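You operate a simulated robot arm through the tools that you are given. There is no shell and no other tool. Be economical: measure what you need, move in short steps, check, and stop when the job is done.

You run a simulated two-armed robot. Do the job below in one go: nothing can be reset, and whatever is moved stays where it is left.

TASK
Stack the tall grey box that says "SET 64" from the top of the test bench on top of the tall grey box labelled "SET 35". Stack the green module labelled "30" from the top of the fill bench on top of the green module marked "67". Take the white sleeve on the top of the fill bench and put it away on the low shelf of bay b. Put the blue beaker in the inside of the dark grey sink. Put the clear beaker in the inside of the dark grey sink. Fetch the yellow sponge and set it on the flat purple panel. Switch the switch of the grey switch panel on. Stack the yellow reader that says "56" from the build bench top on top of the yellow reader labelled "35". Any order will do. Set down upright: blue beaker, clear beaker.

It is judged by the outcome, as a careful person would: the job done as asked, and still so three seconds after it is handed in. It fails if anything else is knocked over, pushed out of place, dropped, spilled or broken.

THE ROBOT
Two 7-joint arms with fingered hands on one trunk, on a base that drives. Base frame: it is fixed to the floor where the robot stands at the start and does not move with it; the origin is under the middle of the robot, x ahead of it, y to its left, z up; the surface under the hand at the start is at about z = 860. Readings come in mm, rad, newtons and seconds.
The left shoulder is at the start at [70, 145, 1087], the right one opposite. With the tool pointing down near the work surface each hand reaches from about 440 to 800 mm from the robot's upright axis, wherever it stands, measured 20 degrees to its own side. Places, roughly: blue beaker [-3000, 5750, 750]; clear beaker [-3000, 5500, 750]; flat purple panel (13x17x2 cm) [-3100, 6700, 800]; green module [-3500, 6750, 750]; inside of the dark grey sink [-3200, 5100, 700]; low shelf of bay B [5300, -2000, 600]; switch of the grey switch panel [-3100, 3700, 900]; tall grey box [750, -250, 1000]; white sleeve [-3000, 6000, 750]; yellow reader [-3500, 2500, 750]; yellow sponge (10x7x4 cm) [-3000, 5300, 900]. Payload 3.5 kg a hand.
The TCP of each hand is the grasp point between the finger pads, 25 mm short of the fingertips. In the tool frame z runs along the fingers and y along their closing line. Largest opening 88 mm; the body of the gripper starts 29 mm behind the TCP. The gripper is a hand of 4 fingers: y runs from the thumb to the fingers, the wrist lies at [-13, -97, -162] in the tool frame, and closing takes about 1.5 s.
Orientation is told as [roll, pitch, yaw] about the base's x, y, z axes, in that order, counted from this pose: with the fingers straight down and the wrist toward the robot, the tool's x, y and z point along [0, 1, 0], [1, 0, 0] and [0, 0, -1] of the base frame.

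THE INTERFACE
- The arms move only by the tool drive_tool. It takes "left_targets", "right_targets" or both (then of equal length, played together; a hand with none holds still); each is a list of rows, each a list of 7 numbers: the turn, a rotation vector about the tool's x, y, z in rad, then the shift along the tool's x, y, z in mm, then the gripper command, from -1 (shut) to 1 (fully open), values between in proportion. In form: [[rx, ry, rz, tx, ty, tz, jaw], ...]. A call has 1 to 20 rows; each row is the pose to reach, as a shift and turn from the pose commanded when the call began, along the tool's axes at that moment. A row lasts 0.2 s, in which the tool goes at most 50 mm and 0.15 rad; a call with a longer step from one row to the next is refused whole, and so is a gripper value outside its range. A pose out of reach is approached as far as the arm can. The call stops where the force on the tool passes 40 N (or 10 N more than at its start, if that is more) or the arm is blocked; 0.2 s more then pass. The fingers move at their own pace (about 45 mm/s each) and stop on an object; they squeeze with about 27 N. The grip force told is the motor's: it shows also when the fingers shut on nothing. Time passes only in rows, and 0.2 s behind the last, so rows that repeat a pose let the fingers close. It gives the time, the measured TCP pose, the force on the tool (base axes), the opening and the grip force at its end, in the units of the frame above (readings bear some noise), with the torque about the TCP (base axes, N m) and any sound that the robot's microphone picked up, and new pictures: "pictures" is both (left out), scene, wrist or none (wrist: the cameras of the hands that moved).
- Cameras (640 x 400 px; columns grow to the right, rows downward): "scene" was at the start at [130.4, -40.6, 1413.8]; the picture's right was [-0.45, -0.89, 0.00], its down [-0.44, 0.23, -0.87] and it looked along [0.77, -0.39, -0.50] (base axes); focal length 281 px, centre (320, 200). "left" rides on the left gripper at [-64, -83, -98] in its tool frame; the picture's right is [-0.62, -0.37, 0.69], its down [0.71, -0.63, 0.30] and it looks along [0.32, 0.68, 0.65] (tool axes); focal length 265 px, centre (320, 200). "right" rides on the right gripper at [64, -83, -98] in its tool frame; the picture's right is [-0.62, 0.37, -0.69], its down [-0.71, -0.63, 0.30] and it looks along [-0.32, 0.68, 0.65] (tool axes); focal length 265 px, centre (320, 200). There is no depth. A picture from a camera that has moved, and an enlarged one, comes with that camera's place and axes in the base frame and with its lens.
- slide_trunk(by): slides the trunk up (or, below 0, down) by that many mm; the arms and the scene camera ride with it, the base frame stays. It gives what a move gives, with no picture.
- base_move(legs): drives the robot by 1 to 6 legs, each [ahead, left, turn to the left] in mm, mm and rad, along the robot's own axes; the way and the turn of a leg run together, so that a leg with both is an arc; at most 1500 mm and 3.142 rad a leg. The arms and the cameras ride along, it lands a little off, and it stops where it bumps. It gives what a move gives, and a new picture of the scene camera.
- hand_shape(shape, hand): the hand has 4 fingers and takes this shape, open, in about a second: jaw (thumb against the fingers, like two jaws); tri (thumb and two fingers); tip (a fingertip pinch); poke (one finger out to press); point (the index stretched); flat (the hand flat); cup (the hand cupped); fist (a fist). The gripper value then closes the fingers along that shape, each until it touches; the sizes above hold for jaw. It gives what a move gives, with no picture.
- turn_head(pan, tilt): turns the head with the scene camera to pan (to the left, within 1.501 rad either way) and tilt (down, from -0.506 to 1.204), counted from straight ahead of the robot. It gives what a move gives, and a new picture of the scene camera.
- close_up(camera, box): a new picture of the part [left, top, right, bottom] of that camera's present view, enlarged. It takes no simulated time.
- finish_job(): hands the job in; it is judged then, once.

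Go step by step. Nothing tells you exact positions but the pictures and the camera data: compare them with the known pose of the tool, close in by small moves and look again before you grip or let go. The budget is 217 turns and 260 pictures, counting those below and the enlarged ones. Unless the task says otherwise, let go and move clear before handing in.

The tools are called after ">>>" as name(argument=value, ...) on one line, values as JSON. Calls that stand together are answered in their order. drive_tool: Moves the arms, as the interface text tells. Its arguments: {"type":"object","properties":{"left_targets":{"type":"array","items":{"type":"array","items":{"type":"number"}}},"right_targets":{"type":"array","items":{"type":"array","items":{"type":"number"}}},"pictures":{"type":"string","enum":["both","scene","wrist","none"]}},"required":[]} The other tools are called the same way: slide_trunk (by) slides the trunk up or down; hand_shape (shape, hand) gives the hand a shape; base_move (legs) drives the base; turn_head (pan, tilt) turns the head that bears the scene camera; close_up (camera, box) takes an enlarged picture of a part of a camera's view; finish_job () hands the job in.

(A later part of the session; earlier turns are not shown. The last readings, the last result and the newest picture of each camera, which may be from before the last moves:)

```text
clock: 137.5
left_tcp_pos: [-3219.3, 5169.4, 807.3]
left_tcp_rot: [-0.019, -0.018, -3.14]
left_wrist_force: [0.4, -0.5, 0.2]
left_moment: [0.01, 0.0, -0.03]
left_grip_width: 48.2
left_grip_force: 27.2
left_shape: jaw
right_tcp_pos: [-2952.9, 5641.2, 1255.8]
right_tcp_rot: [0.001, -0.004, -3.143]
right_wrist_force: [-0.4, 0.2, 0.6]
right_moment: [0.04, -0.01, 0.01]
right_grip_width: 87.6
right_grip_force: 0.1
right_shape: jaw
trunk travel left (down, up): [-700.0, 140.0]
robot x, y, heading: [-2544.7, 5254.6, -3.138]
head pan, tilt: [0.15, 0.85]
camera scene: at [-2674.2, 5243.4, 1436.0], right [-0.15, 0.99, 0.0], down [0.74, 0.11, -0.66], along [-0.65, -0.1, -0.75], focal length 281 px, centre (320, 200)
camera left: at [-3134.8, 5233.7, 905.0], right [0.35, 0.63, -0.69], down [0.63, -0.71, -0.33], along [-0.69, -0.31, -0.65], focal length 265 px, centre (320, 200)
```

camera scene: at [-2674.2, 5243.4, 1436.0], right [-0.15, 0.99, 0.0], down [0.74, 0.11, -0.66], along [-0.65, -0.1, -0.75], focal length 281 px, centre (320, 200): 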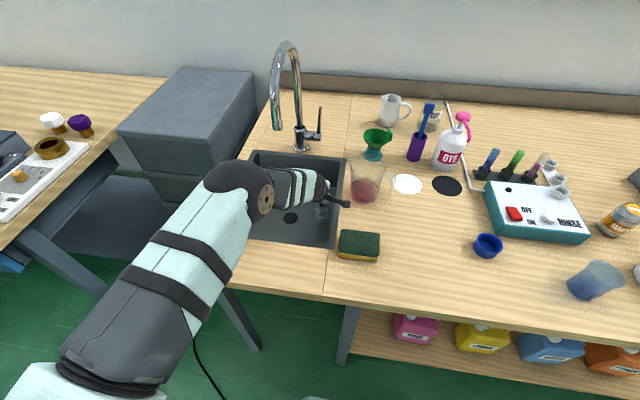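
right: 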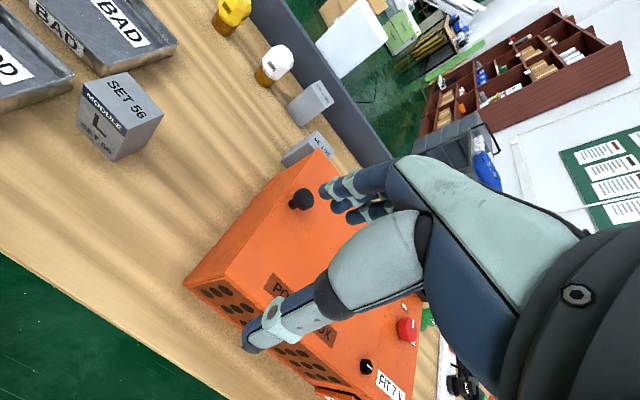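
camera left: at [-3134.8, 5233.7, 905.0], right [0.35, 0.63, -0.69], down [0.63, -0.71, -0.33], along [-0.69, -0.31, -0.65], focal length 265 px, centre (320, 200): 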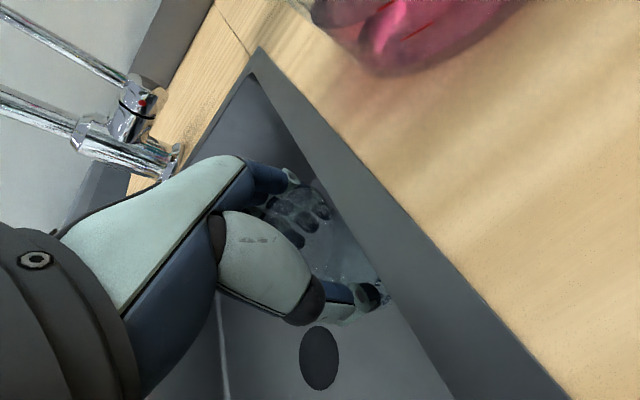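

Continue down slowly to the sink floor, moving 12 mm south away from the wall.

>>> drive_tool(left_targets=[[0, 0, 0, 12, 0, 10, -1], [0, 0, 0, 14, 0, 20, -1], [0, 0, 0, 14, 0, 28, -1], [0, 0, 0, 14, 0, 34, -1], [0, 0, 0, 14, 0, 38, -1], [0, 0, 0, 14, 0, 42, -1], [0, 0, 0, 14, 0, 46, -1], [0, 0, 0, 14, 0, 46, -1]], pictures="wrist")

```text
clock: 139.3
left_tcp_pos: [-3221.2, 5155.6, 770.9]
left_tcp_rot: [-0.018, -0.038, -3.138]
left_wrist_force: [0.7, -1.8, 37.1]
left_moment: [-0.07, -0.09, 0.08]
left_grip_width: 47.6
left_grip_force: 27.0
left_shape: jaw
right_tcp_pos: [-2947.6, 5639.9, 1257.7]
right_tcp_rot: [0.0, -0.011, -3.142]
right_wrist_force: [-0.7, -0.3, -0.5]
right_moment: [0.01, 0.0, -0.03]
right_grip_width: 87.8
right_grip_force: 0.0
right_shape: jaw
trunk travel left (down, up): [-700.0, 140.0]
robot x, y, heading: [-2544.7, 5253.1, -3.142]
head pan, tilt: [0.15, 0.85]
camera left: at [-3134.3, 5219.8, 867.2], right [0.34, 0.63, -0.7], down [0.62, -0.71, -0.34], along [-0.71, -0.32, -0.63], focal length 265 px, centre (320, 200)
```

left: 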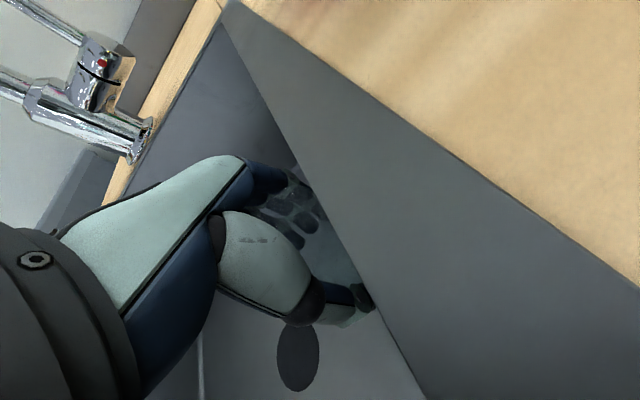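

Floor contact. Relieve the pressure by 9 mm, then open and rise.

>>> drive_tool(left_targets=[[0, 0, 0, 0, 0, -5, -1], [0, 0, 0, 0, 0, -9, -1], [0, 0, 0, 0, 0, -9, -0.5], [0, 0, 0, 0, 0, -9, 0.2], [0, 0, 0, 0, 0, -9, 0.6], [0, 0, 0, 0, 0, -9, 1], [0, 0, 0, 0, 0, -9, 1], [0, 0, 0, 0, 0, -9, 1]], pictures="wrist")

```text
clock: 141.1
left_tcp_pos: [-3219.2, 5156.2, 769.1]
left_tcp_rot: [-0.019, -0.015, -3.14]
left_wrist_force: [-0.1, 0.0, -0.3]
left_moment: [-0.01, -0.02, -0.03]
left_grip_width: 87.8
left_grip_force: 0.0
left_shape: jaw
right_tcp_pos: [-2954.9, 5640.4, 1255.1]
right_tcp_rot: [-0.001, -0.005, -3.141]
right_wrist_force: [-0.5, -0.6, 0.4]
right_moment: [-0.04, 0.02, 0.02]
right_grip_width: 88.0
right_grip_force: 0.0
right_shape: jaw
trunk travel left (down, up): [-700.0, 140.0]
robot x, y, heading: [-2544.1, 5253.3, -3.141]
head pan, tilt: [0.15, 0.85]
camera left: at [-3135.4, 5219.9, 866.9], right [0.36, 0.63, -0.69], down [0.63, -0.71, -0.33], along [-0.69, -0.31, -0.65], focal length 265 px, centre (320, 200)
```

left: 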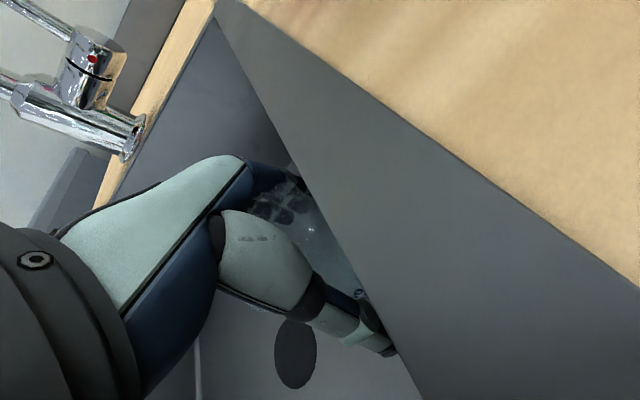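

Rise straight up and view the sink.

>>> drive_tool(left_targets=[[0, 0, 0, 0, 0, -30, 1], [0, 0, 0, 0, 0, -70, 1], [0, 0, 0, 0, 0, -110, 1], [0, 0, 0, 0, 0, -155, 1], [0, 0, 0, 0, 0, -200, 1], [0, 0, 0, 0, 0, -245, 1], [0, 0, 0, 0, -45, -265, 1], [0, 0, 0, 0, -90, -285, 1], [0, 0, 0, 0, -130, -305, 1]], pictures="wrist")

>>> close_up(camera="scene", box=[200, 110, 400, 270])

```text
clock: 143.1
left_tcp_pos: [-3083.5, 5151.4, 1071.8]
left_tcp_rot: [-0.019, -0.019, -3.141]
left_wrist_force: [0.3, 0.0, -0.5]
left_moment: [-0.04, 0.03, -0.01]
left_grip_width: 87.8
left_grip_force: 0.1
left_shape: jaw
right_tcp_pos: [-2953.1, 5639.9, 1257.1]
right_tcp_rot: [0.001, -0.006, -3.141]
right_wrist_force: [-0.8, 0.7, 0.2]
right_moment: [0.01, 0.0, 0.0]
right_grip_width: 87.5
right_grip_force: 0.1
right_shape: jaw
trunk travel left (down, up): [-700.0, 140.0]
robot x, y, heading: [-2545.6, 5254.3, -3.137]
head pan, tilt: [0.15, 0.85]
camera left: at [-2998.3, 5214.8, 1169.2], right [0.35, 0.63, -0.69], down [0.62, -0.71, -0.33], along [-0.7, -0.31, -0.65], focal length 265 px, centre (320, 200)
```

left: 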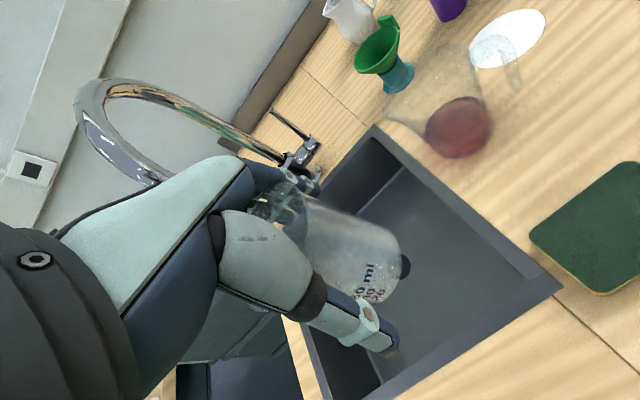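

```text
2.50 times, centred on (300, 190) of scene
camera zoom: at [-2672.1, 5243.3, 1436.1], right [-0.15, 0.99, 0.0], down [0.74, 0.11, -0.66], along [-0.65, -0.1, -0.75], focal length 703 px, centre (370, 225)
```

zoom: 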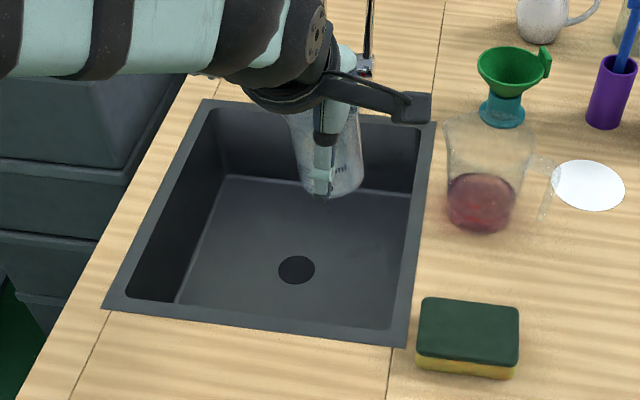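

The beaker still seems to be with the hand even though it is open. Zoom to understand.

>>> close_up(camera="left", box=[220, 140, 440, 370])

>>> close_up(camera="scene", box=[280, 120, 380, 200])

```text
1.74 times, centred on (330, 255) of left
camera zoom: at [-2998.3, 5214.8, 1169.2], right [0.35, 0.63, -0.69], down [0.62, -0.71, -0.33], along [-0.7, -0.31, -0.65], focal length 462 px, centre (303, 104)
```

zoom: 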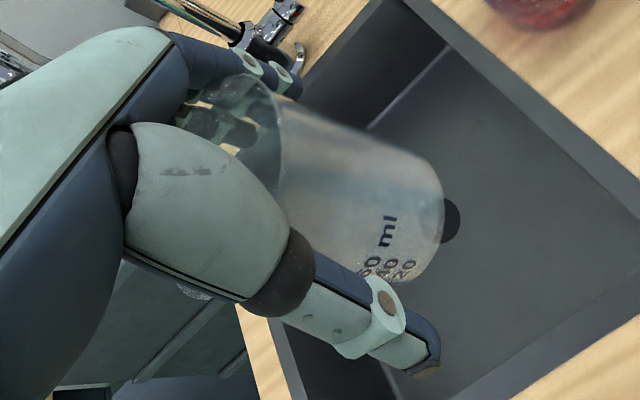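

```text
5.00 times, centred on (330, 160) of scene
camera zoom: at [-2672.1, 5243.3, 1436.1], right [-0.15, 0.99, 0.0], down [0.74, 0.11, -0.66], along [-0.65, -0.1, -0.75], focal length 1406 px, centre (270, 400)
```

zoom: 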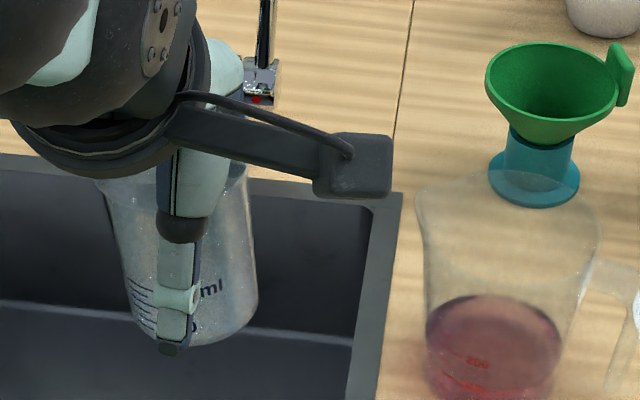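

The beaker was pushed up against the palm and is wedged between the finger bases. I lower it back to the sink floor, then change the hand shape to free it.

>>> drive_tool(left_targets=[[0, 0, 0, 0, 40, 20, 1], [0, 0, 0, 0, 85, 40, 1], [0, 0, 0, 0, 130, 60, 1], [0, 0, 0, -2, 134, 105, 1], [0, 0, 0, -2, 134, 150, 1], [0, 0, 0, -2, 134, 195, 1], [0, 0, 0, -2, 134, 240, 1], [0, 0, 0, -2, 134, 275, 1], [0, 0, 0, -2, 134, 290, 1], [0, 0, 0, -2, 134, 296, 1], [0, 0, 0, -2, 134, 300, 1]], pictures="none")

>>> drive_tool(left_targets=[[0, 0, 0, 0, 0, 1, 1], [0, 0, 0, 0, 0, 2, 1], [0, 0, 0, 0, 0, 3, 1], [0, 0, 0, 0, 0, 3, 1]], pictures="wrist")

```text
clock: 145.5
left_tcp_pos: [-3223.5, 5155.9, 774.8]
left_tcp_rot: [-0.015, -0.017, -3.14]
left_wrist_force: [-0.3, -0.1, -0.2]
left_moment: [-0.03, 0.0, 0.0]
left_grip_width: 87.8
left_grip_force: 0.0
left_shape: jaw
right_tcp_pos: [-2954.0, 5640.5, 1255.7]
right_tcp_rot: [0.0, -0.003, -3.141]
right_wrist_force: [0.6, -0.5, 0.1]
right_moment: [-0.01, -0.01, -0.01]
right_grip_width: 87.5
right_grip_force: 0.0
right_shape: jaw
trunk travel left (down, up): [-700.0, 140.0]
robot x, y, heading: [-2543.2, 5253.1, -3.137]
head pan, tilt: [0.15, 0.85]
```

```text
clock: 146.5
left_tcp_pos: [-3223.5, 5158.0, 771.8]
left_tcp_rot: [-0.015, -0.016, -3.14]
left_wrist_force: [-0.3, 0.2, -0.2]
left_moment: [0.01, 0.01, 0.01]
left_grip_width: 88.0
left_grip_force: 0.0
left_shape: jaw
right_tcp_pos: [-2953.3, 5640.7, 1254.5]
right_tcp_rot: [-0.001, -0.003, -3.141]
right_wrist_force: [-0.2, 0.5, -0.2]
right_moment: [0.03, -0.04, 0.0]
right_grip_width: 87.6
right_grip_force: 0.0
right_shape: jaw
trunk travel left (down, up): [-700.0, 140.0]
robot x, y, heading: [-2551.6, 5255.6, -3.145]
head pan, tilt: [0.15, 0.85]
camera left: at [-3139.8, 5221.7, 869.5], right [0.36, 0.63, -0.69], down [0.63, -0.71, -0.33], along [-0.69, -0.31, -0.65], focal length 265 px, centre (320, 200)
```

left: 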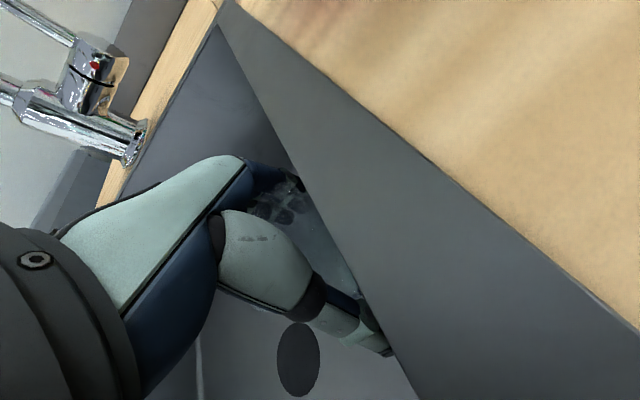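

>>> drive_tool(left_targets=[[0, 0, 0, 0, 0, 2, 1], [0, 0, 0, 0, 0, 4, 1], [0, 0, 0, 0, 0, 6, 1], [0, 0, 0, 0, 0, 8, 1], [0, 0, 0, 0, 0, 8, 1]], pictures="none")

```text
clock: 147.7
left_tcp_pos: [-3223.3, 5157.4, 765.5]
left_tcp_rot: [-0.015, -0.018, -3.141]
left_wrist_force: [-0.2, -0.5, 3.7]
left_moment: [0.01, -0.04, -0.02]
left_grip_width: 88.0
left_grip_force: 0.1
left_shape: jaw
right_tcp_pos: [-2953.5, 5640.6, 1255.0]
right_tcp_rot: [0.0, -0.006, -3.141]
right_wrist_force: [-0.4, -0.8, -0.4]
right_moment: [0.0, -0.01, -0.01]
right_grip_width: 87.8
right_grip_force: 0.2
right_shape: jaw
trunk travel left (down, up): [-700.0, 140.0]
robot x, y, heading: [-2545.7, 5256.9, -3.137]
head pan, tilt: [0.15, 0.85]
```

Bottom is on the floor (3.7 N). Open the hand flat to free the beaker.

>>> hand_shape(hand="left", shape="flat")

>>> close_up(camera="left", box=[200, 120, 440, 370])

```text
clock: 148.6
left_tcp_pos: [-3224.1, 5160.2, 763.9]
left_tcp_rot: [-0.018, -0.018, -3.143]
left_wrist_force: [-0.7, -0.7, -0.2]
left_moment: [0.0, -0.04, -0.03]
left_grip_width: 80.6
left_grip_force: 0.0
left_shape: flat
right_tcp_pos: [-2953.1, 5641.0, 1255.9]
right_tcp_rot: [0.001, -0.004, -3.141]
right_wrist_force: [0.3, -0.4, 0.6]
right_moment: [-0.01, 0.02, 0.0]
right_grip_width: 88.0
right_grip_force: 0.1
right_shape: jaw
trunk travel left (down, up): [-700.0, 140.0]
robot x, y, heading: [-2545.9, 5254.9, -3.14]
head pan, tilt: [0.15, 0.85]
```

```text
1.60 times, centred on (320, 245) of left
camera zoom: at [-3139.9, 5223.7, 862.1], right [0.36, 0.63, -0.69], down [0.62, -0.71, -0.33], along [-0.69, -0.31, -0.65], focal length 425 px, centre (320, 128)
```

zoom: 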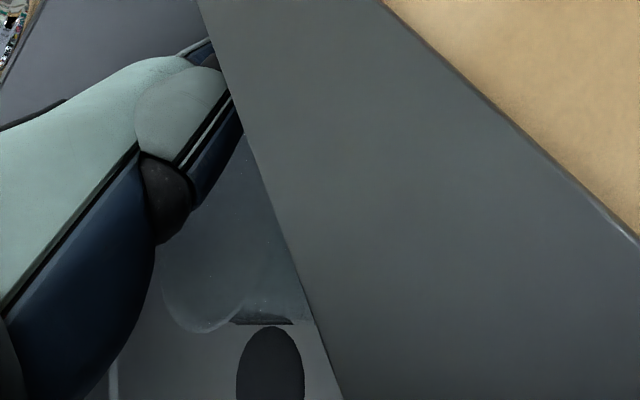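

The beaker appears free, standing on the sink floor. Rise straight up slowly and check.

>>> drive_tool(left_targets=[[0, 0, 0, 0, 0, -10, 1], [0, 0, 0, 0, 0, -20, 1], [0, 0, 0, 0, 0, -35, 1], [0, 0, 0, 0, 0, -50, 1]], pictures="wrist")

```text
clock: 149.6
left_tcp_pos: [-3223.1, 5158.4, 814.2]
left_tcp_rot: [-0.016, -0.019, -3.14]
left_wrist_force: [0.3, -0.1, 0.9]
left_moment: [-0.01, -0.01, -0.01]
left_grip_width: 80.8
left_grip_force: 0.2
left_shape: flat
right_tcp_pos: [-2951.9, 5640.5, 1256.0]
right_tcp_rot: [0.002, -0.002, -3.142]
right_wrist_force: [-0.1, -0.6, -0.1]
right_moment: [-0.01, -0.02, -0.02]
right_grip_width: 87.7
right_grip_force: 0.0
right_shape: jaw
trunk travel left (down, up): [-700.0, 140.0]
robot x, y, heading: [-2549.7, 5251.2, -3.141]
head pan, tilt: [0.15, 0.85]
camera left: at [-3138.9, 5221.5, 911.9], right [0.36, 0.63, -0.69], down [0.63, -0.71, -0.33], along [-0.69, -0.31, -0.65], focal length 265 px, centre (320, 200)
```

left: 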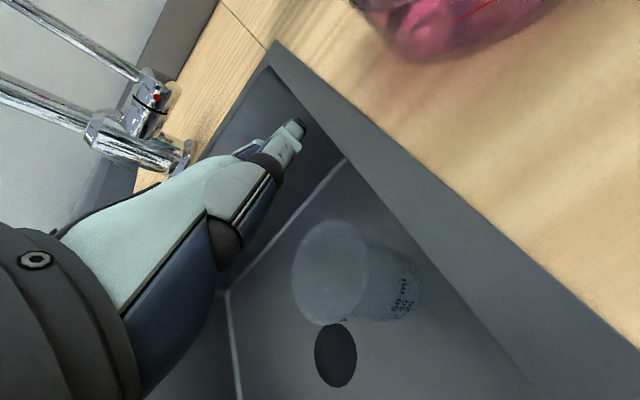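

The beaker stands upright in the sink. Rise and come back east.

>>> drive_tool(left_targets=[[0, 0, 0, 0, -15, -40, 1], [0, 0, 0, 0, -35, -80, 1], [0, 0, 0, 0, -55, -125, 1], [0, 0, 0, 0, -75, -170, 1], [0, 0, 0, 0, -95, -215, 1], [0, 0, 0, 0, -120, -255, 1], [0, 0, 0, 0, -140, -260, 1]], pictures="none")

>>> hand_shape(hand="left", shape="jaw")

>>> base_move(legs=[[-100, -300, 0], [0, -370, 0]])

```text
clock: 151.2
left_tcp_pos: [-3074.6, 5151.5, 1072.6]
left_tcp_rot: [-0.017, -0.017, -3.139]
left_wrist_force: [-0.4, -0.8, -0.4]
left_moment: [0.01, -0.01, -0.01]
left_grip_width: 80.5
left_grip_force: 0.0
left_shape: flat
right_tcp_pos: [-2953.2, 5640.2, 1256.1]
right_tcp_rot: [0.0, -0.003, -3.142]
right_wrist_force: [-0.3, -0.3, -0.3]
right_moment: [0.0, 0.02, 0.01]
right_grip_width: 87.6
right_grip_force: 0.1
right_shape: jaw
trunk travel left (down, up): [-700.0, 140.0]
robot x, y, heading: [-2544.7, 5251.2, -3.139]
head pan, tilt: [0.15, 0.85]
```

```text
clock: 152.1
left_tcp_pos: [-3076.4, 5151.8, 1071.4]
left_tcp_rot: [-0.016, -0.018, -3.139]
left_wrist_force: [0.3, 0.1, 0.6]
left_moment: [-0.04, 0.0, -0.01]
left_grip_width: 87.6
left_grip_force: 0.1
left_shape: jaw
right_tcp_pos: [-2953.2, 5640.8, 1256.6]
right_tcp_rot: [0.0, -0.003, -3.142]
right_wrist_force: [-0.6, -0.1, 0.4]
right_moment: [-0.01, -0.03, 0.02]
right_grip_width: 87.5
right_grip_force: 0.1
right_shape: jaw
trunk travel left (down, up): [-700.0, 140.0]
robot x, y, heading: [-2545.5, 5254.9, -3.138]
head pan, tilt: [0.15, 0.85]
```

```text
clock: 156.2
left_tcp_pos: [-2977.3, 5822.5, 1071.2]
left_tcp_rot: [-0.019, -0.018, 3.137]
left_wrist_force: [-0.5, 0.1, 0.8]
left_moment: [0.03, 0.01, 0.04]
left_grip_width: 87.7
left_grip_force: 0.1
left_shape: jaw
right_tcp_pos: [-2851.5, 6309.6, 1256.2]
right_tcp_rot: [-0.001, -0.003, 3.136]
right_wrist_force: [-0.2, -0.2, 0.0]
right_moment: [0.0, 0.03, 0.0]
right_grip_width: 87.8
right_grip_force: 0.1
right_shape: jaw
trunk travel left (down, up): [-700.0, 140.0]
robot x, y, heading: [-2449.1, 5924.0, 3.14]
head pan, tilt: [0.15, 0.85]
camera scene: at [-2574.6, 5910.7, 1436.0], right [-0.15, 0.99, 0.0], down [0.74, 0.11, -0.66], along [-0.65, -0.1, -0.75], focal length 281 px, centre (320, 200)
```

scene: 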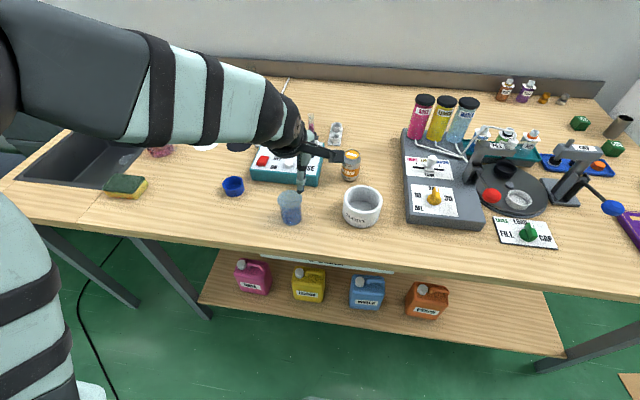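

Blue beaker rim centre ≈ (-3014, 5771). Position the left hand above it.

>>> drive_tool(left_targets=[[0, 0, 0, 25, 20, 0, 1], [0, 0, 0, 51.5, 41, 0, 1], [0, 0, 0, 51.5, 41, 40, 1], [0, 0, 0, 51.5, 41, 85, 1], [0, 0, 0, 51.5, 41, 85, 1]], pictures="wrist")

>>> close_up(camera="scene", box=[240, 160, 360, 250])

```text
clock: 157.4
left_tcp_pos: [-3016.7, 5772.8, 984.8]
left_tcp_rot: [-0.018, -0.019, 3.139]
left_wrist_force: [-0.1, -0.5, 0.0]
left_moment: [0.01, 0.02, -0.01]
left_grip_width: 87.7
left_grip_force: 0.0
left_shape: jaw
right_tcp_pos: [-2850.0, 6308.8, 1257.2]
right_tcp_rot: [0.0, -0.004, 3.137]
right_wrist_force: [0.8, 0.2, -0.3]
right_moment: [0.02, -0.01, 0.02]
right_grip_width: 87.7
right_grip_force: 0.1
right_shape: jaw
trunk travel left (down, up): [-700.0, 140.0]
robot x, y, heading: [-2445.0, 5924.8, 3.14]
head pan, tilt: [0.15, 0.85]
camera left: at [-2933.0, 5836.9, 1084.3], right [0.36, 0.63, -0.69], down [0.62, -0.71, -0.33], along [-0.7, -0.31, -0.65], focal length 265 px, centre (320, 200)
```

left: 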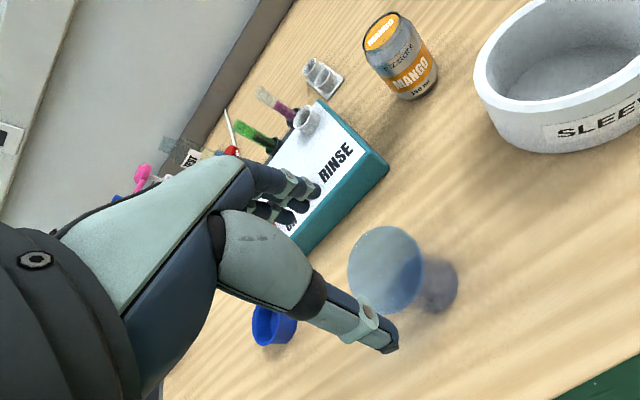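

```text
4.44 times, centred on (300, 205) of scene
camera zoom: at [-2573.8, 5911.7, 1436.0], right [-0.15, 0.99, 0.0], down [0.74, 0.11, -0.66], along [-0.65, -0.1, -0.75], focal length 1250 px, centre (409, 178)
```

zoom: 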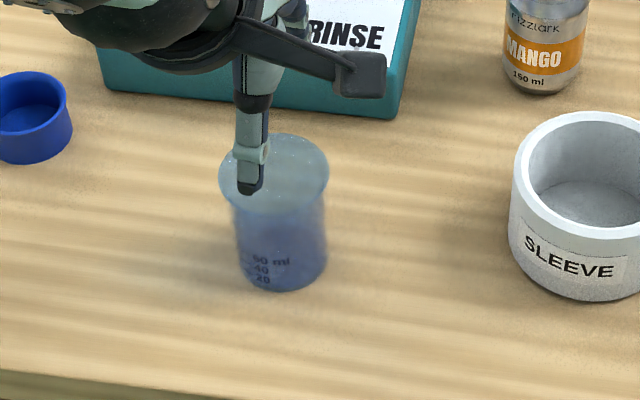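

Aligned. Descend to z ≈ 903 and close.

>>> drive_tool(left_targets=[[0, 0, 0, 0, 0, 30, 1], [0, 0, 0, 0, 0, 60, 1], [0, 0, 0, 0, 0, 80, 1], [0, 0, 0, 0, 0, 81, 1], [0, 0, 0, 0, 0, 81, 0.6], [0, 0, 0, 0, 0, 81, 0.4], [0, 0, 0, 0, 0, 81, 0.2], [0, 0, 0, 0, 0, 81, 0], [0, 0, 0, 0, 0, 81, -0.5], [0, 0, 0, 0, 0, 81, -1], [0, 0, 0, 0, 0, 81, -1], [0, 0, 0, 0, 0, 81, -1], [0, 0, 0, 0, 0, 81, -1]], pictures="none")

>>> close_up(camera="scene", box=[240, 160, 360, 250])

```text
clock: 160.2
left_tcp_pos: [-3019.7, 5774.1, 904.7]
left_tcp_rot: [-0.018, -0.018, 3.137]
left_wrist_force: [-0.5, 1.1, -0.2]
left_moment: [0.01, -0.02, 0.02]
left_grip_width: 50.0
left_grip_force: 27.2
left_shape: jaw
right_tcp_pos: [-2851.2, 6309.9, 1255.3]
right_tcp_rot: [-0.001, -0.004, 3.137]
right_wrist_force: [-0.8, 0.6, -0.4]
right_moment: [0.0, -0.01, 0.03]
right_grip_width: 87.6
right_grip_force: 0.0
right_shape: jaw
trunk travel left (down, up): [-700.0, 140.0]
robot x, y, heading: [-2446.4, 5921.8, 3.135]
head pan, tilt: [0.15, 0.85]
```

```text
4.44 times, centred on (300, 205) of scene
camera zoom: at [-2574.7, 5912.0, 1435.9], right [-0.14, 0.99, 0.0], down [0.74, 0.11, -0.66], along [-0.65, -0.1, -0.75], focal length 1250 px, centre (409, 178)
```

zoom: 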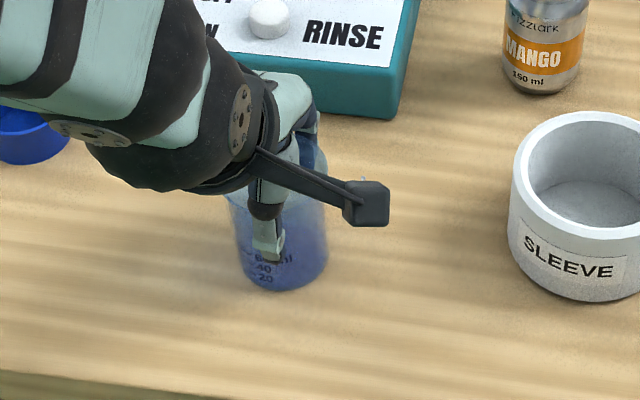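

Gripped. Lift and carry to the sink by base moves.

>>> drive_tool(left_targets=[[0, 0, 0, 0, 0, -30, -1], [0, 0, 0, 0, 0, -65, -1], [0, 0, 0, 0, 0, -100, -1], [0, 0, 0, 0, 0, -130, -1]], pictures="none")

>>> base_move(legs=[[0, 714, 0.004], [85, 0, 0]])

```text
clock: 161.2
left_tcp_pos: [-3017.1, 5773.9, 1036.1]
left_tcp_rot: [-0.019, -0.017, 3.138]
left_wrist_force: [0.0, -0.1, -0.8]
left_moment: [-0.02, -0.02, 0.01]
left_grip_width: 49.9
left_grip_force: 27.3
left_shape: jaw
right_tcp_pos: [-2850.3, 6311.0, 1256.8]
right_tcp_rot: [-0.001, -0.002, 3.137]
right_wrist_force: [1.2, 0.5, -0.3]
right_moment: [0.02, 0.03, 0.02]
right_grip_width: 87.7
right_grip_force: 0.0
right_shape: jaw
trunk travel left (down, up): [-700.0, 140.0]
robot x, y, heading: [-2447.4, 5922.5, 3.134]
head pan, tilt: [0.15, 0.85]
```

```text
clock: 165.8
left_tcp_pos: [-3095.8, 5040.1, 1037.0]
left_tcp_rot: [-0.018, -0.02, -3.129]
left_wrist_force: [-0.4, -0.4, -0.1]
left_moment: [-0.01, -0.03, -0.01]
left_grip_width: 50.0
left_grip_force: 26.9
left_shape: jaw
right_tcp_pos: [-2936.6, 5580.9, 1256.6]
right_tcp_rot: [0.001, -0.005, -3.131]
right_wrist_force: [1.0, -0.1, -0.7]
right_moment: [-0.01, -0.02, 0.01]
right_grip_width: 87.9
right_grip_force: 0.1
right_shape: jaw
trunk travel left (down, up): [-700.0, 140.0]
robot x, y, heading: [-2531.1, 5198.6, -3.131]
head pan, tilt: [0.15, 0.85]
camera scene: at [-2654.1, 5187.0, 1436.3], right [-0.16, 0.99, 0.0], down [0.74, 0.12, -0.66], along [-0.65, -0.11, -0.75], focal length 281 px, centre (320, 200)
```

scene: 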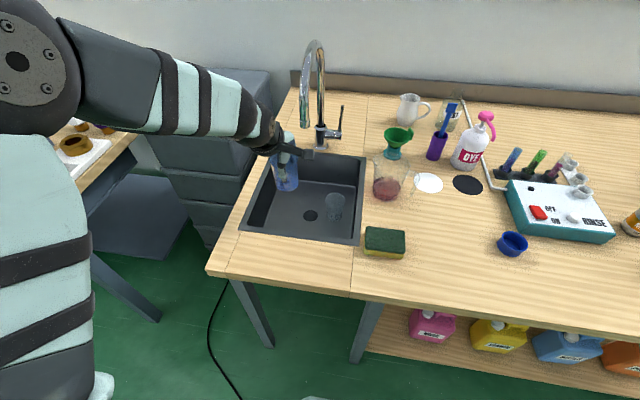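

Clear beaker stands upright in the sink. Lower the blue one at (-3109, 5062).

>>> drive_tool(left_targets=[[0, 0, 0, -22, 13, 20, -1], [0, 0, 0, -22, 13, 65, -1], [0, 0, 0, -22, 13, 110, -1], [0, 0, 0, -22, 13, 155, -1], [0, 0, 0, -22, 13, 200, -1], [0, 0, 0, -22, 13, 235, -1], [0, 0, 0, -22, 13, 250, -1], [0, 0, 0, -22, 13, 250, -1]], pictures="none")

>>> drive_tool(left_targets=[[0, 0, 0, 0, 0, 2, -1], [0, 0, 0, 0, 0, 4, -1], [0, 0, 0, 0, 0, 5, -1], [0, 0, 0, 0, 0, 5, -1]], pictures="wrist")

```text
clock: 167.6
left_tcp_pos: [-3113.9, 5067.7, 783.2]
left_tcp_rot: [-0.018, -0.018, -3.129]
left_wrist_force: [-0.5, -0.1, -0.3]
left_moment: [0.01, 0.0, 0.03]
left_grip_width: 49.4
left_grip_force: 26.6
left_shape: jaw
right_tcp_pos: [-2940.8, 5579.7, 1255.6]
right_tcp_rot: [-0.001, -0.003, -3.13]
right_wrist_force: [0.3, 0.8, -0.6]
right_moment: [0.0, 0.02, -0.02]
right_grip_width: 88.0
right_grip_force: 0.1
right_shape: jaw
trunk travel left (down, up): [-700.0, 140.0]
robot x, y, heading: [-2527.9, 5201.7, -3.132]
head pan, tilt: [0.15, 0.85]
```

```text
clock: 168.6
left_tcp_pos: [-3116.3, 5067.9, 778.8]
left_tcp_rot: [-0.019, -0.018, -3.13]
left_wrist_force: [0.7, 0.4, 4.6]
left_moment: [-0.02, 0.04, 0.0]
left_grip_width: 49.9
left_grip_force: 27.4
left_shape: jaw
right_tcp_pos: [-2939.6, 5581.3, 1255.8]
right_tcp_rot: [0.0, -0.002, -3.132]
right_wrist_force: [-0.3, 0.1, -0.5]
right_moment: [-0.05, 0.02, -0.03]
right_grip_width: 87.7
right_grip_force: 0.1
right_shape: jaw
trunk travel left (down, up): [-700.0, 140.0]
robot x, y, heading: [-2528.9, 5195.2, -3.132]
head pan, tilt: [0.15, 0.85]
camera left: at [-3032.7, 5132.5, 877.8], right [0.35, 0.64, -0.69], down [0.63, -0.7, -0.33], along [-0.69, -0.32, -0.65], focal length 265 px, centre (320, 200)
```

left: 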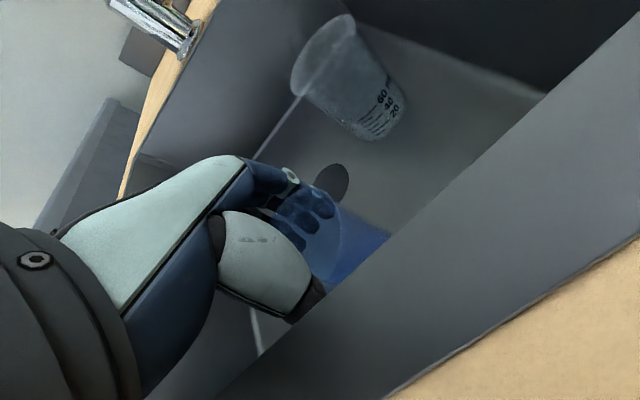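

Contact (4.6 N). Open and rise a little, then check that the beaker stays.

>>> drive_tool(left_targets=[[0, 0, 0, 0, 0, 0, -0.5], [0, 0, 0, 0, 0, 0, 0.2], [0, 0, 0, 0, 0, 0, 0.6], [0, 0, 0, 0, 0, 0, 1], [0, 0, 0, 0, 0, 0, 1], [0, 0, 0, 0, 0, 0, 1], [0, 0, 0, 0, 0, -10, 1], [0, 0, 0, 0, 0, -25, 1], [0, 0, 0, 0, 0, -40, 1]], pictures="wrist")

```text
clock: 170.6
left_tcp_pos: [-3115.4, 5067.0, 821.0]
left_tcp_rot: [-0.014, -0.017, -3.127]
left_wrist_force: [0.0, 0.0, 0.4]
left_moment: [0.03, 0.01, -0.01]
left_grip_width: 87.6
left_grip_force: 0.0
left_shape: jaw
right_tcp_pos: [-2939.5, 5581.1, 1257.1]
right_tcp_rot: [-0.001, -0.004, -3.131]
right_wrist_force: [-0.3, 0.7, -0.6]
right_moment: [0.0, 0.03, 0.0]
right_grip_width: 87.7
right_grip_force: 0.1
right_shape: jaw
trunk travel left (down, up): [-700.0, 140.0]
robot x, y, heading: [-2529.1, 5200.2, -3.133]
head pan, tilt: [0.15, 0.85]
camera left: at [-3031.7, 5131.1, 918.9], right [0.35, 0.64, -0.69], down [0.63, -0.7, -0.33], along [-0.69, -0.32, -0.65], focal length 265 px, centre (320, 200)
```

left: 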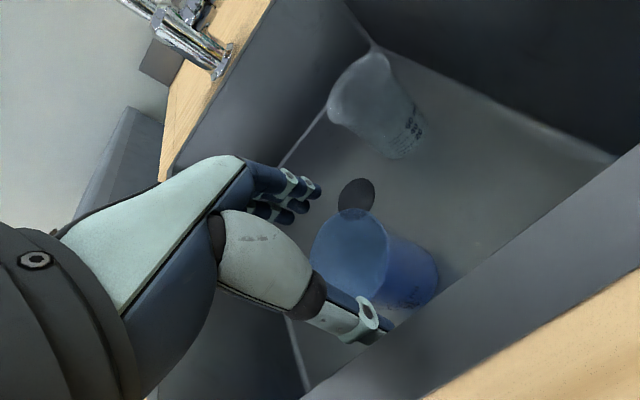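

Blue beaker stands free and upright. Rise and shift the base north for the sponge.

>>> drive_tool(left_targets=[[0, 0, 0, 0, 0, -45, 1], [0, 0, 0, 0, 0, -90, 1], [0, 0, 0, 0, 0, -135, 1], [0, 0, 0, 0, 0, -180, 1], [0, 0, 0, 0, 0, -225, 1], [0, 0, 0, 0, 0, -250, 1]], pictures="none")

>>> base_move(legs=[[-50, -230, -0.01]])

>>> close_up(camera="scene", box=[200, 120, 360, 260])

```text
clock: 172.0
left_tcp_pos: [-3109.5, 5061.9, 1071.9]
left_tcp_rot: [-0.019, -0.018, -3.129]
left_wrist_force: [0.6, -0.1, 0.5]
left_moment: [0.0, -0.04, 0.03]
left_grip_width: 87.8
left_grip_force: 0.1
left_shape: jaw
right_tcp_pos: [-2940.7, 5581.2, 1257.2]
right_tcp_rot: [0.0, -0.004, -3.132]
right_wrist_force: [-0.5, -0.2, 0.6]
right_moment: [0.0, -0.01, 0.0]
right_grip_width: 87.8
right_grip_force: 0.1
right_shape: jaw
trunk travel left (down, up): [-700.0, 140.0]
robot x, y, heading: [-2531.1, 5197.6, -3.128]
head pan, tilt: [0.15, 0.85]
```

```text
clock: 173.7
left_tcp_pos: [-3064.1, 5299.4, 1071.9]
left_tcp_rot: [-0.017, -0.015, 3.135]
left_wrist_force: [-0.6, 0.9, 0.6]
left_moment: [0.02, 0.02, 0.0]
left_grip_width: 87.6
left_grip_force: 0.1
left_shape: jaw
right_tcp_pos: [-2886.1, 5815.2, 1256.9]
right_tcp_rot: [-0.002, -0.003, 3.136]
right_wrist_force: [-0.2, -0.4, -0.3]
right_moment: [0.03, 0.0, 0.0]
right_grip_width: 87.5
right_grip_force: 0.1
right_shape: jaw
trunk travel left (down, up): [-700.0, 140.0]
robot x, y, heading: [-2480.2, 5428.3, 3.14]
head pan, tilt: [0.15, 0.85]
camera scene: at [-2608.1, 5417.0, 1435.9], right [-0.14, 0.99, 0.0], down [0.74, 0.11, -0.66], along [-0.65, -0.09, -0.75], focal length 281 px, centre (320, 200)
```

scene: 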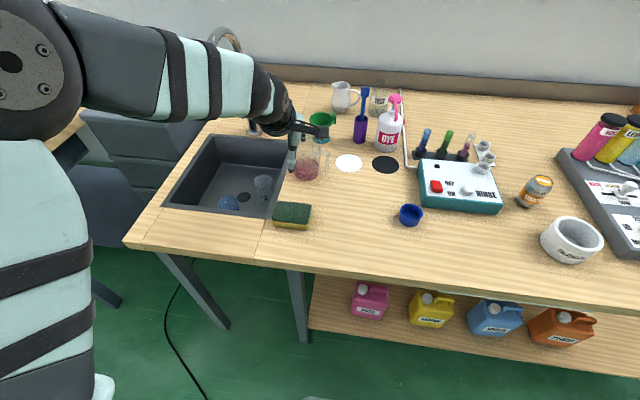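

```text
2.86 times, centred on (280, 190) of scene
camera zoom: at [-2608.1, 5417.0, 1435.9], right [-0.14, 0.99, 0.0], down [0.74, 0.11, -0.66], along [-0.65, -0.09, -0.75], focal length 804 px, centre (434, 229)
```

zoom: 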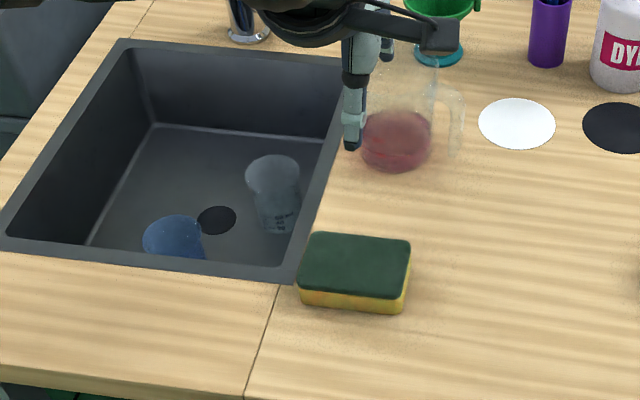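

Sponge: centre ≈ (-3037, 5284), 70 mm along x. Position the left hand above with a small yaw.

>>> drive_tool(left_targets=[[0, 0, -0.048, 8, -14, 20, 1], [0, 0, -0.048, 15.4, -27, 60, 1], [0, 0, -0.048, 15.4, -27, 100, 1], [0, 0, -0.048, 15.4, -27, 115, 1], [0, 0, -0.048, 15.4, -27, 115, 1]], pictures="wrist")

>>> close_up(camera="scene", box=[230, 160, 350, 250])

```text
clock: 174.9
left_tcp_pos: [-3036.9, 5288.3, 956.0]
left_tcp_rot: [-0.018, -0.016, -3.099]
left_wrist_force: [0.9, 0.2, -0.8]
left_moment: [0.02, 0.02, 0.01]
left_grip_width: 87.7
left_grip_force: 0.2
left_shape: jaw
right_tcp_pos: [-2883.6, 5817.6, 1256.3]
right_tcp_rot: [0.0, -0.001, 3.136]
right_wrist_force: [0.4, -0.2, 0.0]
right_moment: [-0.02, 0.0, 0.03]
right_grip_width: 87.6
right_grip_force: 0.1
right_shape: jaw
trunk travel left (down, up): [-700.0, 140.0]
robot x, y, heading: [-2478.7, 5429.3, 3.137]
head pan, tilt: [0.15, 0.85]
camera left: at [-2956.4, 5355.4, 1054.1], right [0.33, 0.65, -0.69], down [0.65, -0.68, -0.33], along [-0.68, -0.34, -0.65], focal length 265 px, centre (320, 200)
```

left: 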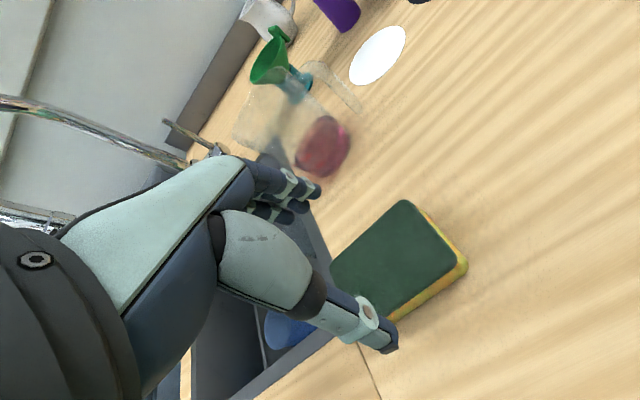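

```text
4.44 times, centred on (290, 205) of scene
camera zoom: at [-2607.4, 5418.6, 1436.0], right [-0.14, 0.99, 0.0], down [0.74, 0.11, -0.66], along [-0.65, -0.1, -0.75], focal length 1250 px, centre (453, 178)
```

zoom: 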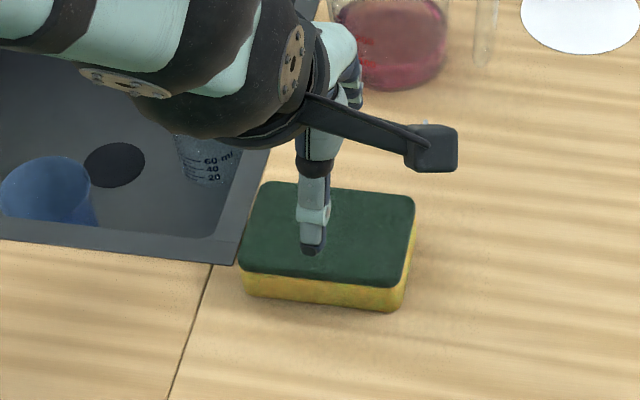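

Centre confirmed ≈ (-3035, 5288). Descend to z ≈ 876 and close.

>>> drive_tool(left_targets=[[0, 0, 0, 0, -2, 30, 1], [0, 0, 0, 0, -2, 55, 1], [0, 0, 0, 0, -2, 70, 1], [0, 0, 0, 0, -2, 79, 1], [0, 0, 0, 0, -2, 79, 0.3], [0, 0, 0, 0, -2, 79, -0.5], [0, 0, 0, 0, -2, 79, -1], [0, 0, 0, 0, -2, 79, -1], [0, 0, 0, 0, -2, 79, -1], [0, 0, 0, 0, -2, 79, -1]], pictures="wrist")

```text
clock: 177.1
left_tcp_pos: [-3036.7, 5289.7, 876.4]
left_tcp_rot: [-0.019, -0.018, -3.099]
left_wrist_force: [0.4, 0.3, -1.0]
left_moment: [-0.01, 0.02, -0.02]
left_grip_width: 58.9
left_grip_force: 26.4
left_shape: jaw
right_tcp_pos: [-2884.9, 5817.2, 1255.8]
right_tcp_rot: [0.0, -0.003, 3.137]
right_wrist_force: [0.0, 0.2, 0.1]
right_moment: [-0.02, -0.02, -0.03]
right_grip_width: 87.7
right_grip_force: 0.1
right_shape: jaw
trunk travel left (down, up): [-700.0, 140.0]
robot x, y, heading: [-2479.4, 5429.7, 3.134]
head pan, tilt: [0.15, 0.85]
camera left: at [-2956.0, 5356.0, 974.1], right [0.33, 0.65, -0.69], down [0.65, -0.68, -0.33], along [-0.68, -0.34, -0.65], focal length 265 px, centre (320, 200)
```

left: 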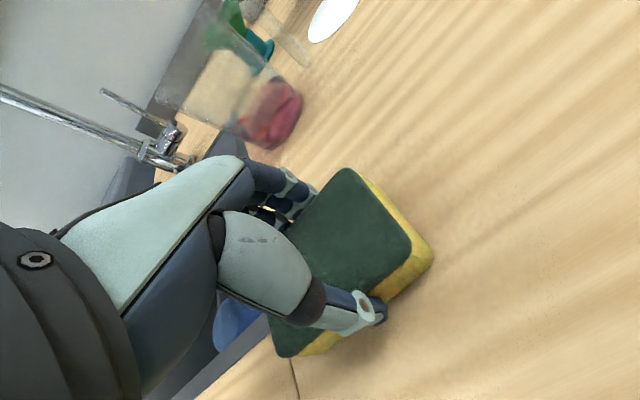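

Gripped. Lift high and drive north to the purple panel.

>>> drive_tool(left_targets=[[0, 0, 0, 0, 0, -40, -1], [0, 0, 0, 0, 0, -85, -1], [0, 0, 0, 0, 0, -130, -1], [0, 0, 0, 0, 0, -175, -1], [0, 0, 0, 0, 0, -220, -1]], pictures="none")

>>> base_move(legs=[[0, -700, 0], [0, -600, 0.01]])

```text
clock: 178.3
left_tcp_pos: [-3030.6, 5282.6, 1096.0]
left_tcp_rot: [-0.016, -0.019, -3.097]
left_wrist_force: [0.2, 0.2, -0.6]
left_moment: [0.01, 0.01, -0.01]
left_grip_width: 58.9
left_grip_force: 26.7
left_shape: jaw
right_tcp_pos: [-2883.0, 5817.7, 1255.8]
right_tcp_rot: [0.0, -0.006, 3.138]
right_wrist_force: [0.1, -0.3, -0.3]
right_moment: [-0.01, -0.01, 0.0]
right_grip_width: 88.0
right_grip_force: 0.1
right_shape: jaw
trunk travel left (down, up): [-700.0, 140.0]
robot x, y, heading: [-2481.4, 5427.3, 3.141]
head pan, tilt: [0.15, 0.85]
```

```text
clock: 185.2
left_tcp_pos: [-3028.3, 6575.3, 1095.9]
left_tcp_rot: [-0.02, -0.018, -3.091]
left_wrist_force: [0.0, 0.6, 0.6]
left_moment: [0.03, 0.02, 0.0]
left_grip_width: 59.1
left_grip_force: 26.6
left_shape: jaw
right_tcp_pos: [-2884.2, 7110.4, 1256.2]
right_tcp_rot: [-0.001, -0.003, -3.139]
right_wrist_force: [0.1, -0.4, 0.1]
right_moment: [0.01, 0.01, 0.0]
right_grip_width: 87.5
right_grip_force: 0.1
right_shape: jaw
trunk travel left (down, up): [-700.0, 140.0]
robot x, y, heading: [-2476.5, 6721.4, -3.142]
head pan, tilt: [0.15, 0.85]
camera scene: at [-2604.2, 6713.8, 1435.9], right [-0.15, 0.99, 0.0], down [0.74, 0.11, -0.66], along [-0.65, -0.1, -0.75], focal length 281 px, centre (320, 200)
```

scene: 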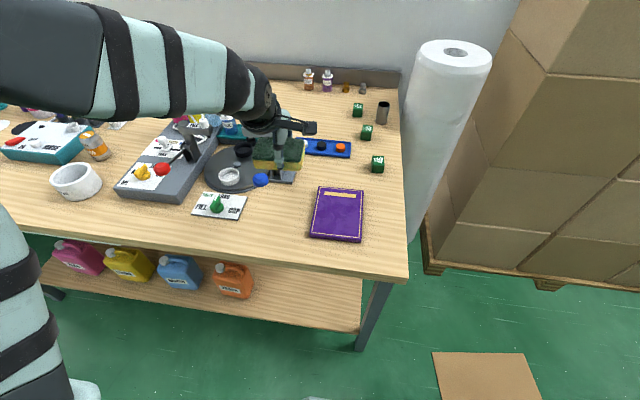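

Purple panel centre ≈ (-3063, 6697). Move the sponge over it.

>>> drive_tool(left_targets=[[0, 0, 0, -41, 10, 0, -1], [0, 0, 0, -82, 20, 0, -1], [0, 0, 0, -123.6, 28.8, 0, -1], [0, 0, 0, -123.6, 28.8, 45, -1], [0, 0, 0, -123.6, 28.8, 90, -1], [0, 0, 0, -123.6, 28.8, 135, -1], [0, 0, 0, -123.6, 28.8, 150, -1], [0, 0, 0, -123.6, 28.8, 150, -1]])

>>> close_up(camera="scene", box=[270, 140, 410, 260])

```text
clock: 187.0
left_tcp_pos: [-3065.5, 6698.5, 948.5]
left_tcp_rot: [-0.017, -0.017, -3.091]
left_wrist_force: [-0.7, -0.7, -0.1]
left_moment: [0.0, 0.01, -0.01]
left_grip_width: 59.0
left_grip_force: 26.9
left_shape: jaw
right_tcp_pos: [-2883.5, 7111.0, 1257.1]
right_tcp_rot: [-0.001, -0.004, -3.139]
right_wrist_force: [-0.5, 0.1, 0.1]
right_moment: [-0.01, 0.01, -0.02]
right_grip_width: 87.8
right_grip_force: 0.0
right_shape: jaw
trunk travel left (down, up): [-700.0, 140.0]
robot x, y, heading: [-2476.5, 6722.9, -3.141]
head pan, tilt: [0.15, 0.85]
camera scene: at [-2603.8, 6714.8, 1436.0], right [-0.15, 0.99, 0.0], down [0.74, 0.11, -0.66], along [-0.65, -0.1, -0.75], focal length 281 px, centre (320, 200)
camera left: at [-2985.4, 6767.1, 1046.7], right [0.32, 0.65, -0.69], down [0.66, -0.68, -0.33], along [-0.68, -0.35, -0.65], focal length 265 px, centre (320, 200)
```

scene: 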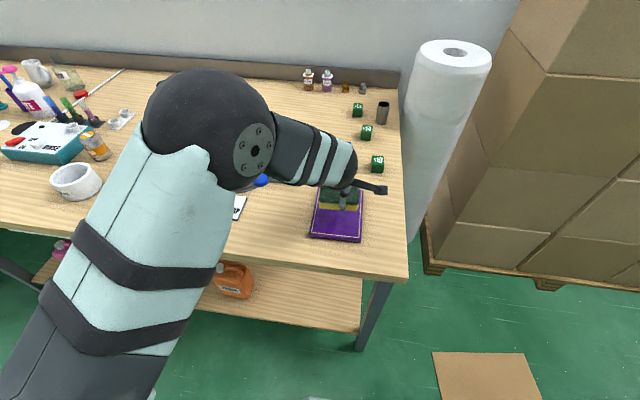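
left: 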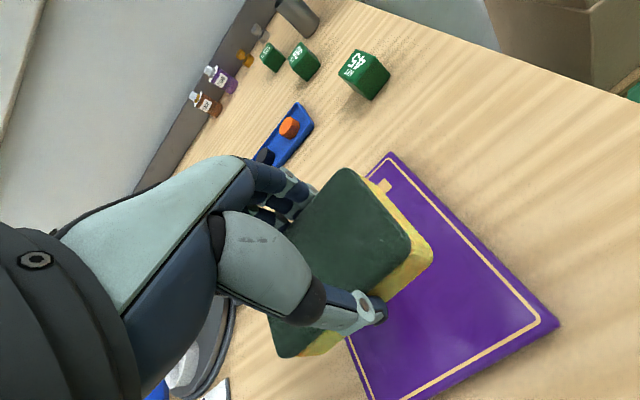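

```text
3.33 times, centred on (340, 200) of scene
camera zoom: at [-2603.8, 6714.8, 1436.0], right [-0.15, 0.99, 0.0], down [0.74, 0.11, -0.66], along [-0.65, -0.1, -0.75], focal length 938 px, centre (253, 200)
```

zoom: 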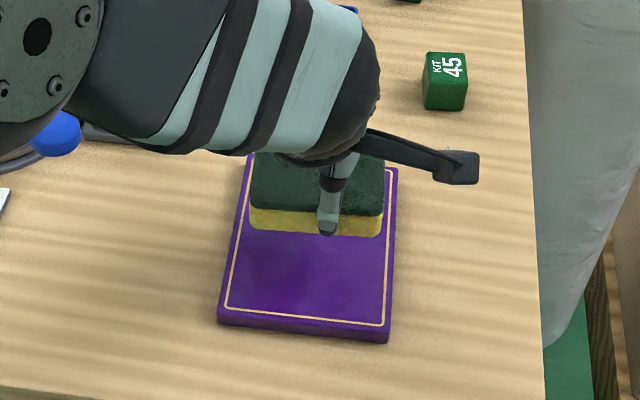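

Sponge is over the panel's middle. Lower to contact.

>>> drive_tool(left_targets=[[0, 0, 0, 0, 5, 20, -1], [0, 0, 0, 0, 5, 38, -1], [0, 0, 0, 0, 5, 46, -1], [0, 0, 0, 0, 5, 49, -1], [0, 0, 0, 0, 5, 51, -1], [0, 0, 0, 0, 5, 52, -1]], pictures="none")

```text
clock: 188.4
left_tcp_pos: [-3072.3, 6701.4, 895.9]
left_tcp_rot: [-0.018, -0.017, -3.09]
left_wrist_force: [-0.9, -0.4, -0.9]
left_moment: [0.0, -0.02, 0.0]
left_grip_width: 59.1
left_grip_force: 27.1
left_shape: jaw
right_tcp_pos: [-2883.6, 7111.4, 1257.3]
right_tcp_rot: [0.001, -0.004, -3.14]
right_wrist_force: [0.4, -0.2, -0.2]
right_moment: [-0.01, 0.01, 0.01]
right_grip_width: 87.7
right_grip_force: 0.1
right_shape: jaw
trunk travel left (down, up): [-700.0, 140.0]
robot x, y, heading: [-2479.4, 6727.4, -3.142]
head pan, tilt: [0.15, 0.85]
```

>>> drive_tool(left_targets=[[0, 0, 0, 0, 0, 2, -1], [0, 0, 0, 0, 0, 4, -1], [0, 0, 0, 0, 0, 6, -1], [0, 0, 0, 0, 0, 6, -1]], pictures="wrist")

```text
clock: 189.4
left_tcp_pos: [-3073.4, 6700.5, 890.8]
left_tcp_rot: [-0.015, -0.019, -3.092]
left_wrist_force: [-1.0, 0.0, 4.5]
left_moment: [0.03, -0.18, 0.0]
left_grip_width: 58.7
left_grip_force: 26.9
left_shape: jaw
right_tcp_pos: [-2881.8, 7111.5, 1256.6]
right_tcp_rot: [0.001, -0.003, -3.139]
right_wrist_force: [0.0, 0.6, 0.1]
right_moment: [0.0, -0.01, -0.01]
right_grip_width: 87.8
right_grip_force: 0.1
right_shape: jaw
trunk travel left (down, up): [-700.0, 140.0]
robot x, y, heading: [-2475.8, 6725.5, -3.138]
head pan, tilt: [0.15, 0.85]
camera left: at [-2991.1, 6768.7, 989.0], right [0.32, 0.65, -0.69], down [0.66, -0.68, -0.33], along [-0.68, -0.35, -0.65], focal length 265 px, centre (320, 200)
```

left: 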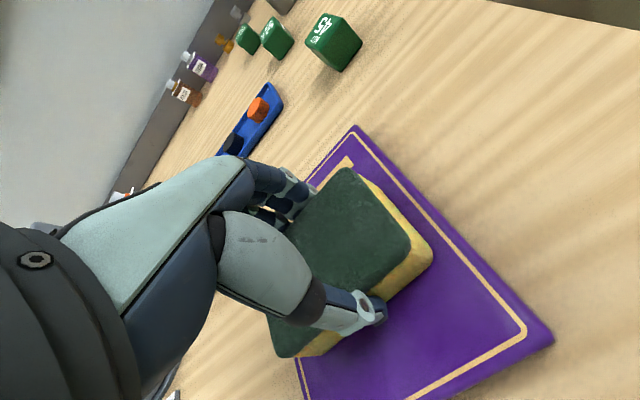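

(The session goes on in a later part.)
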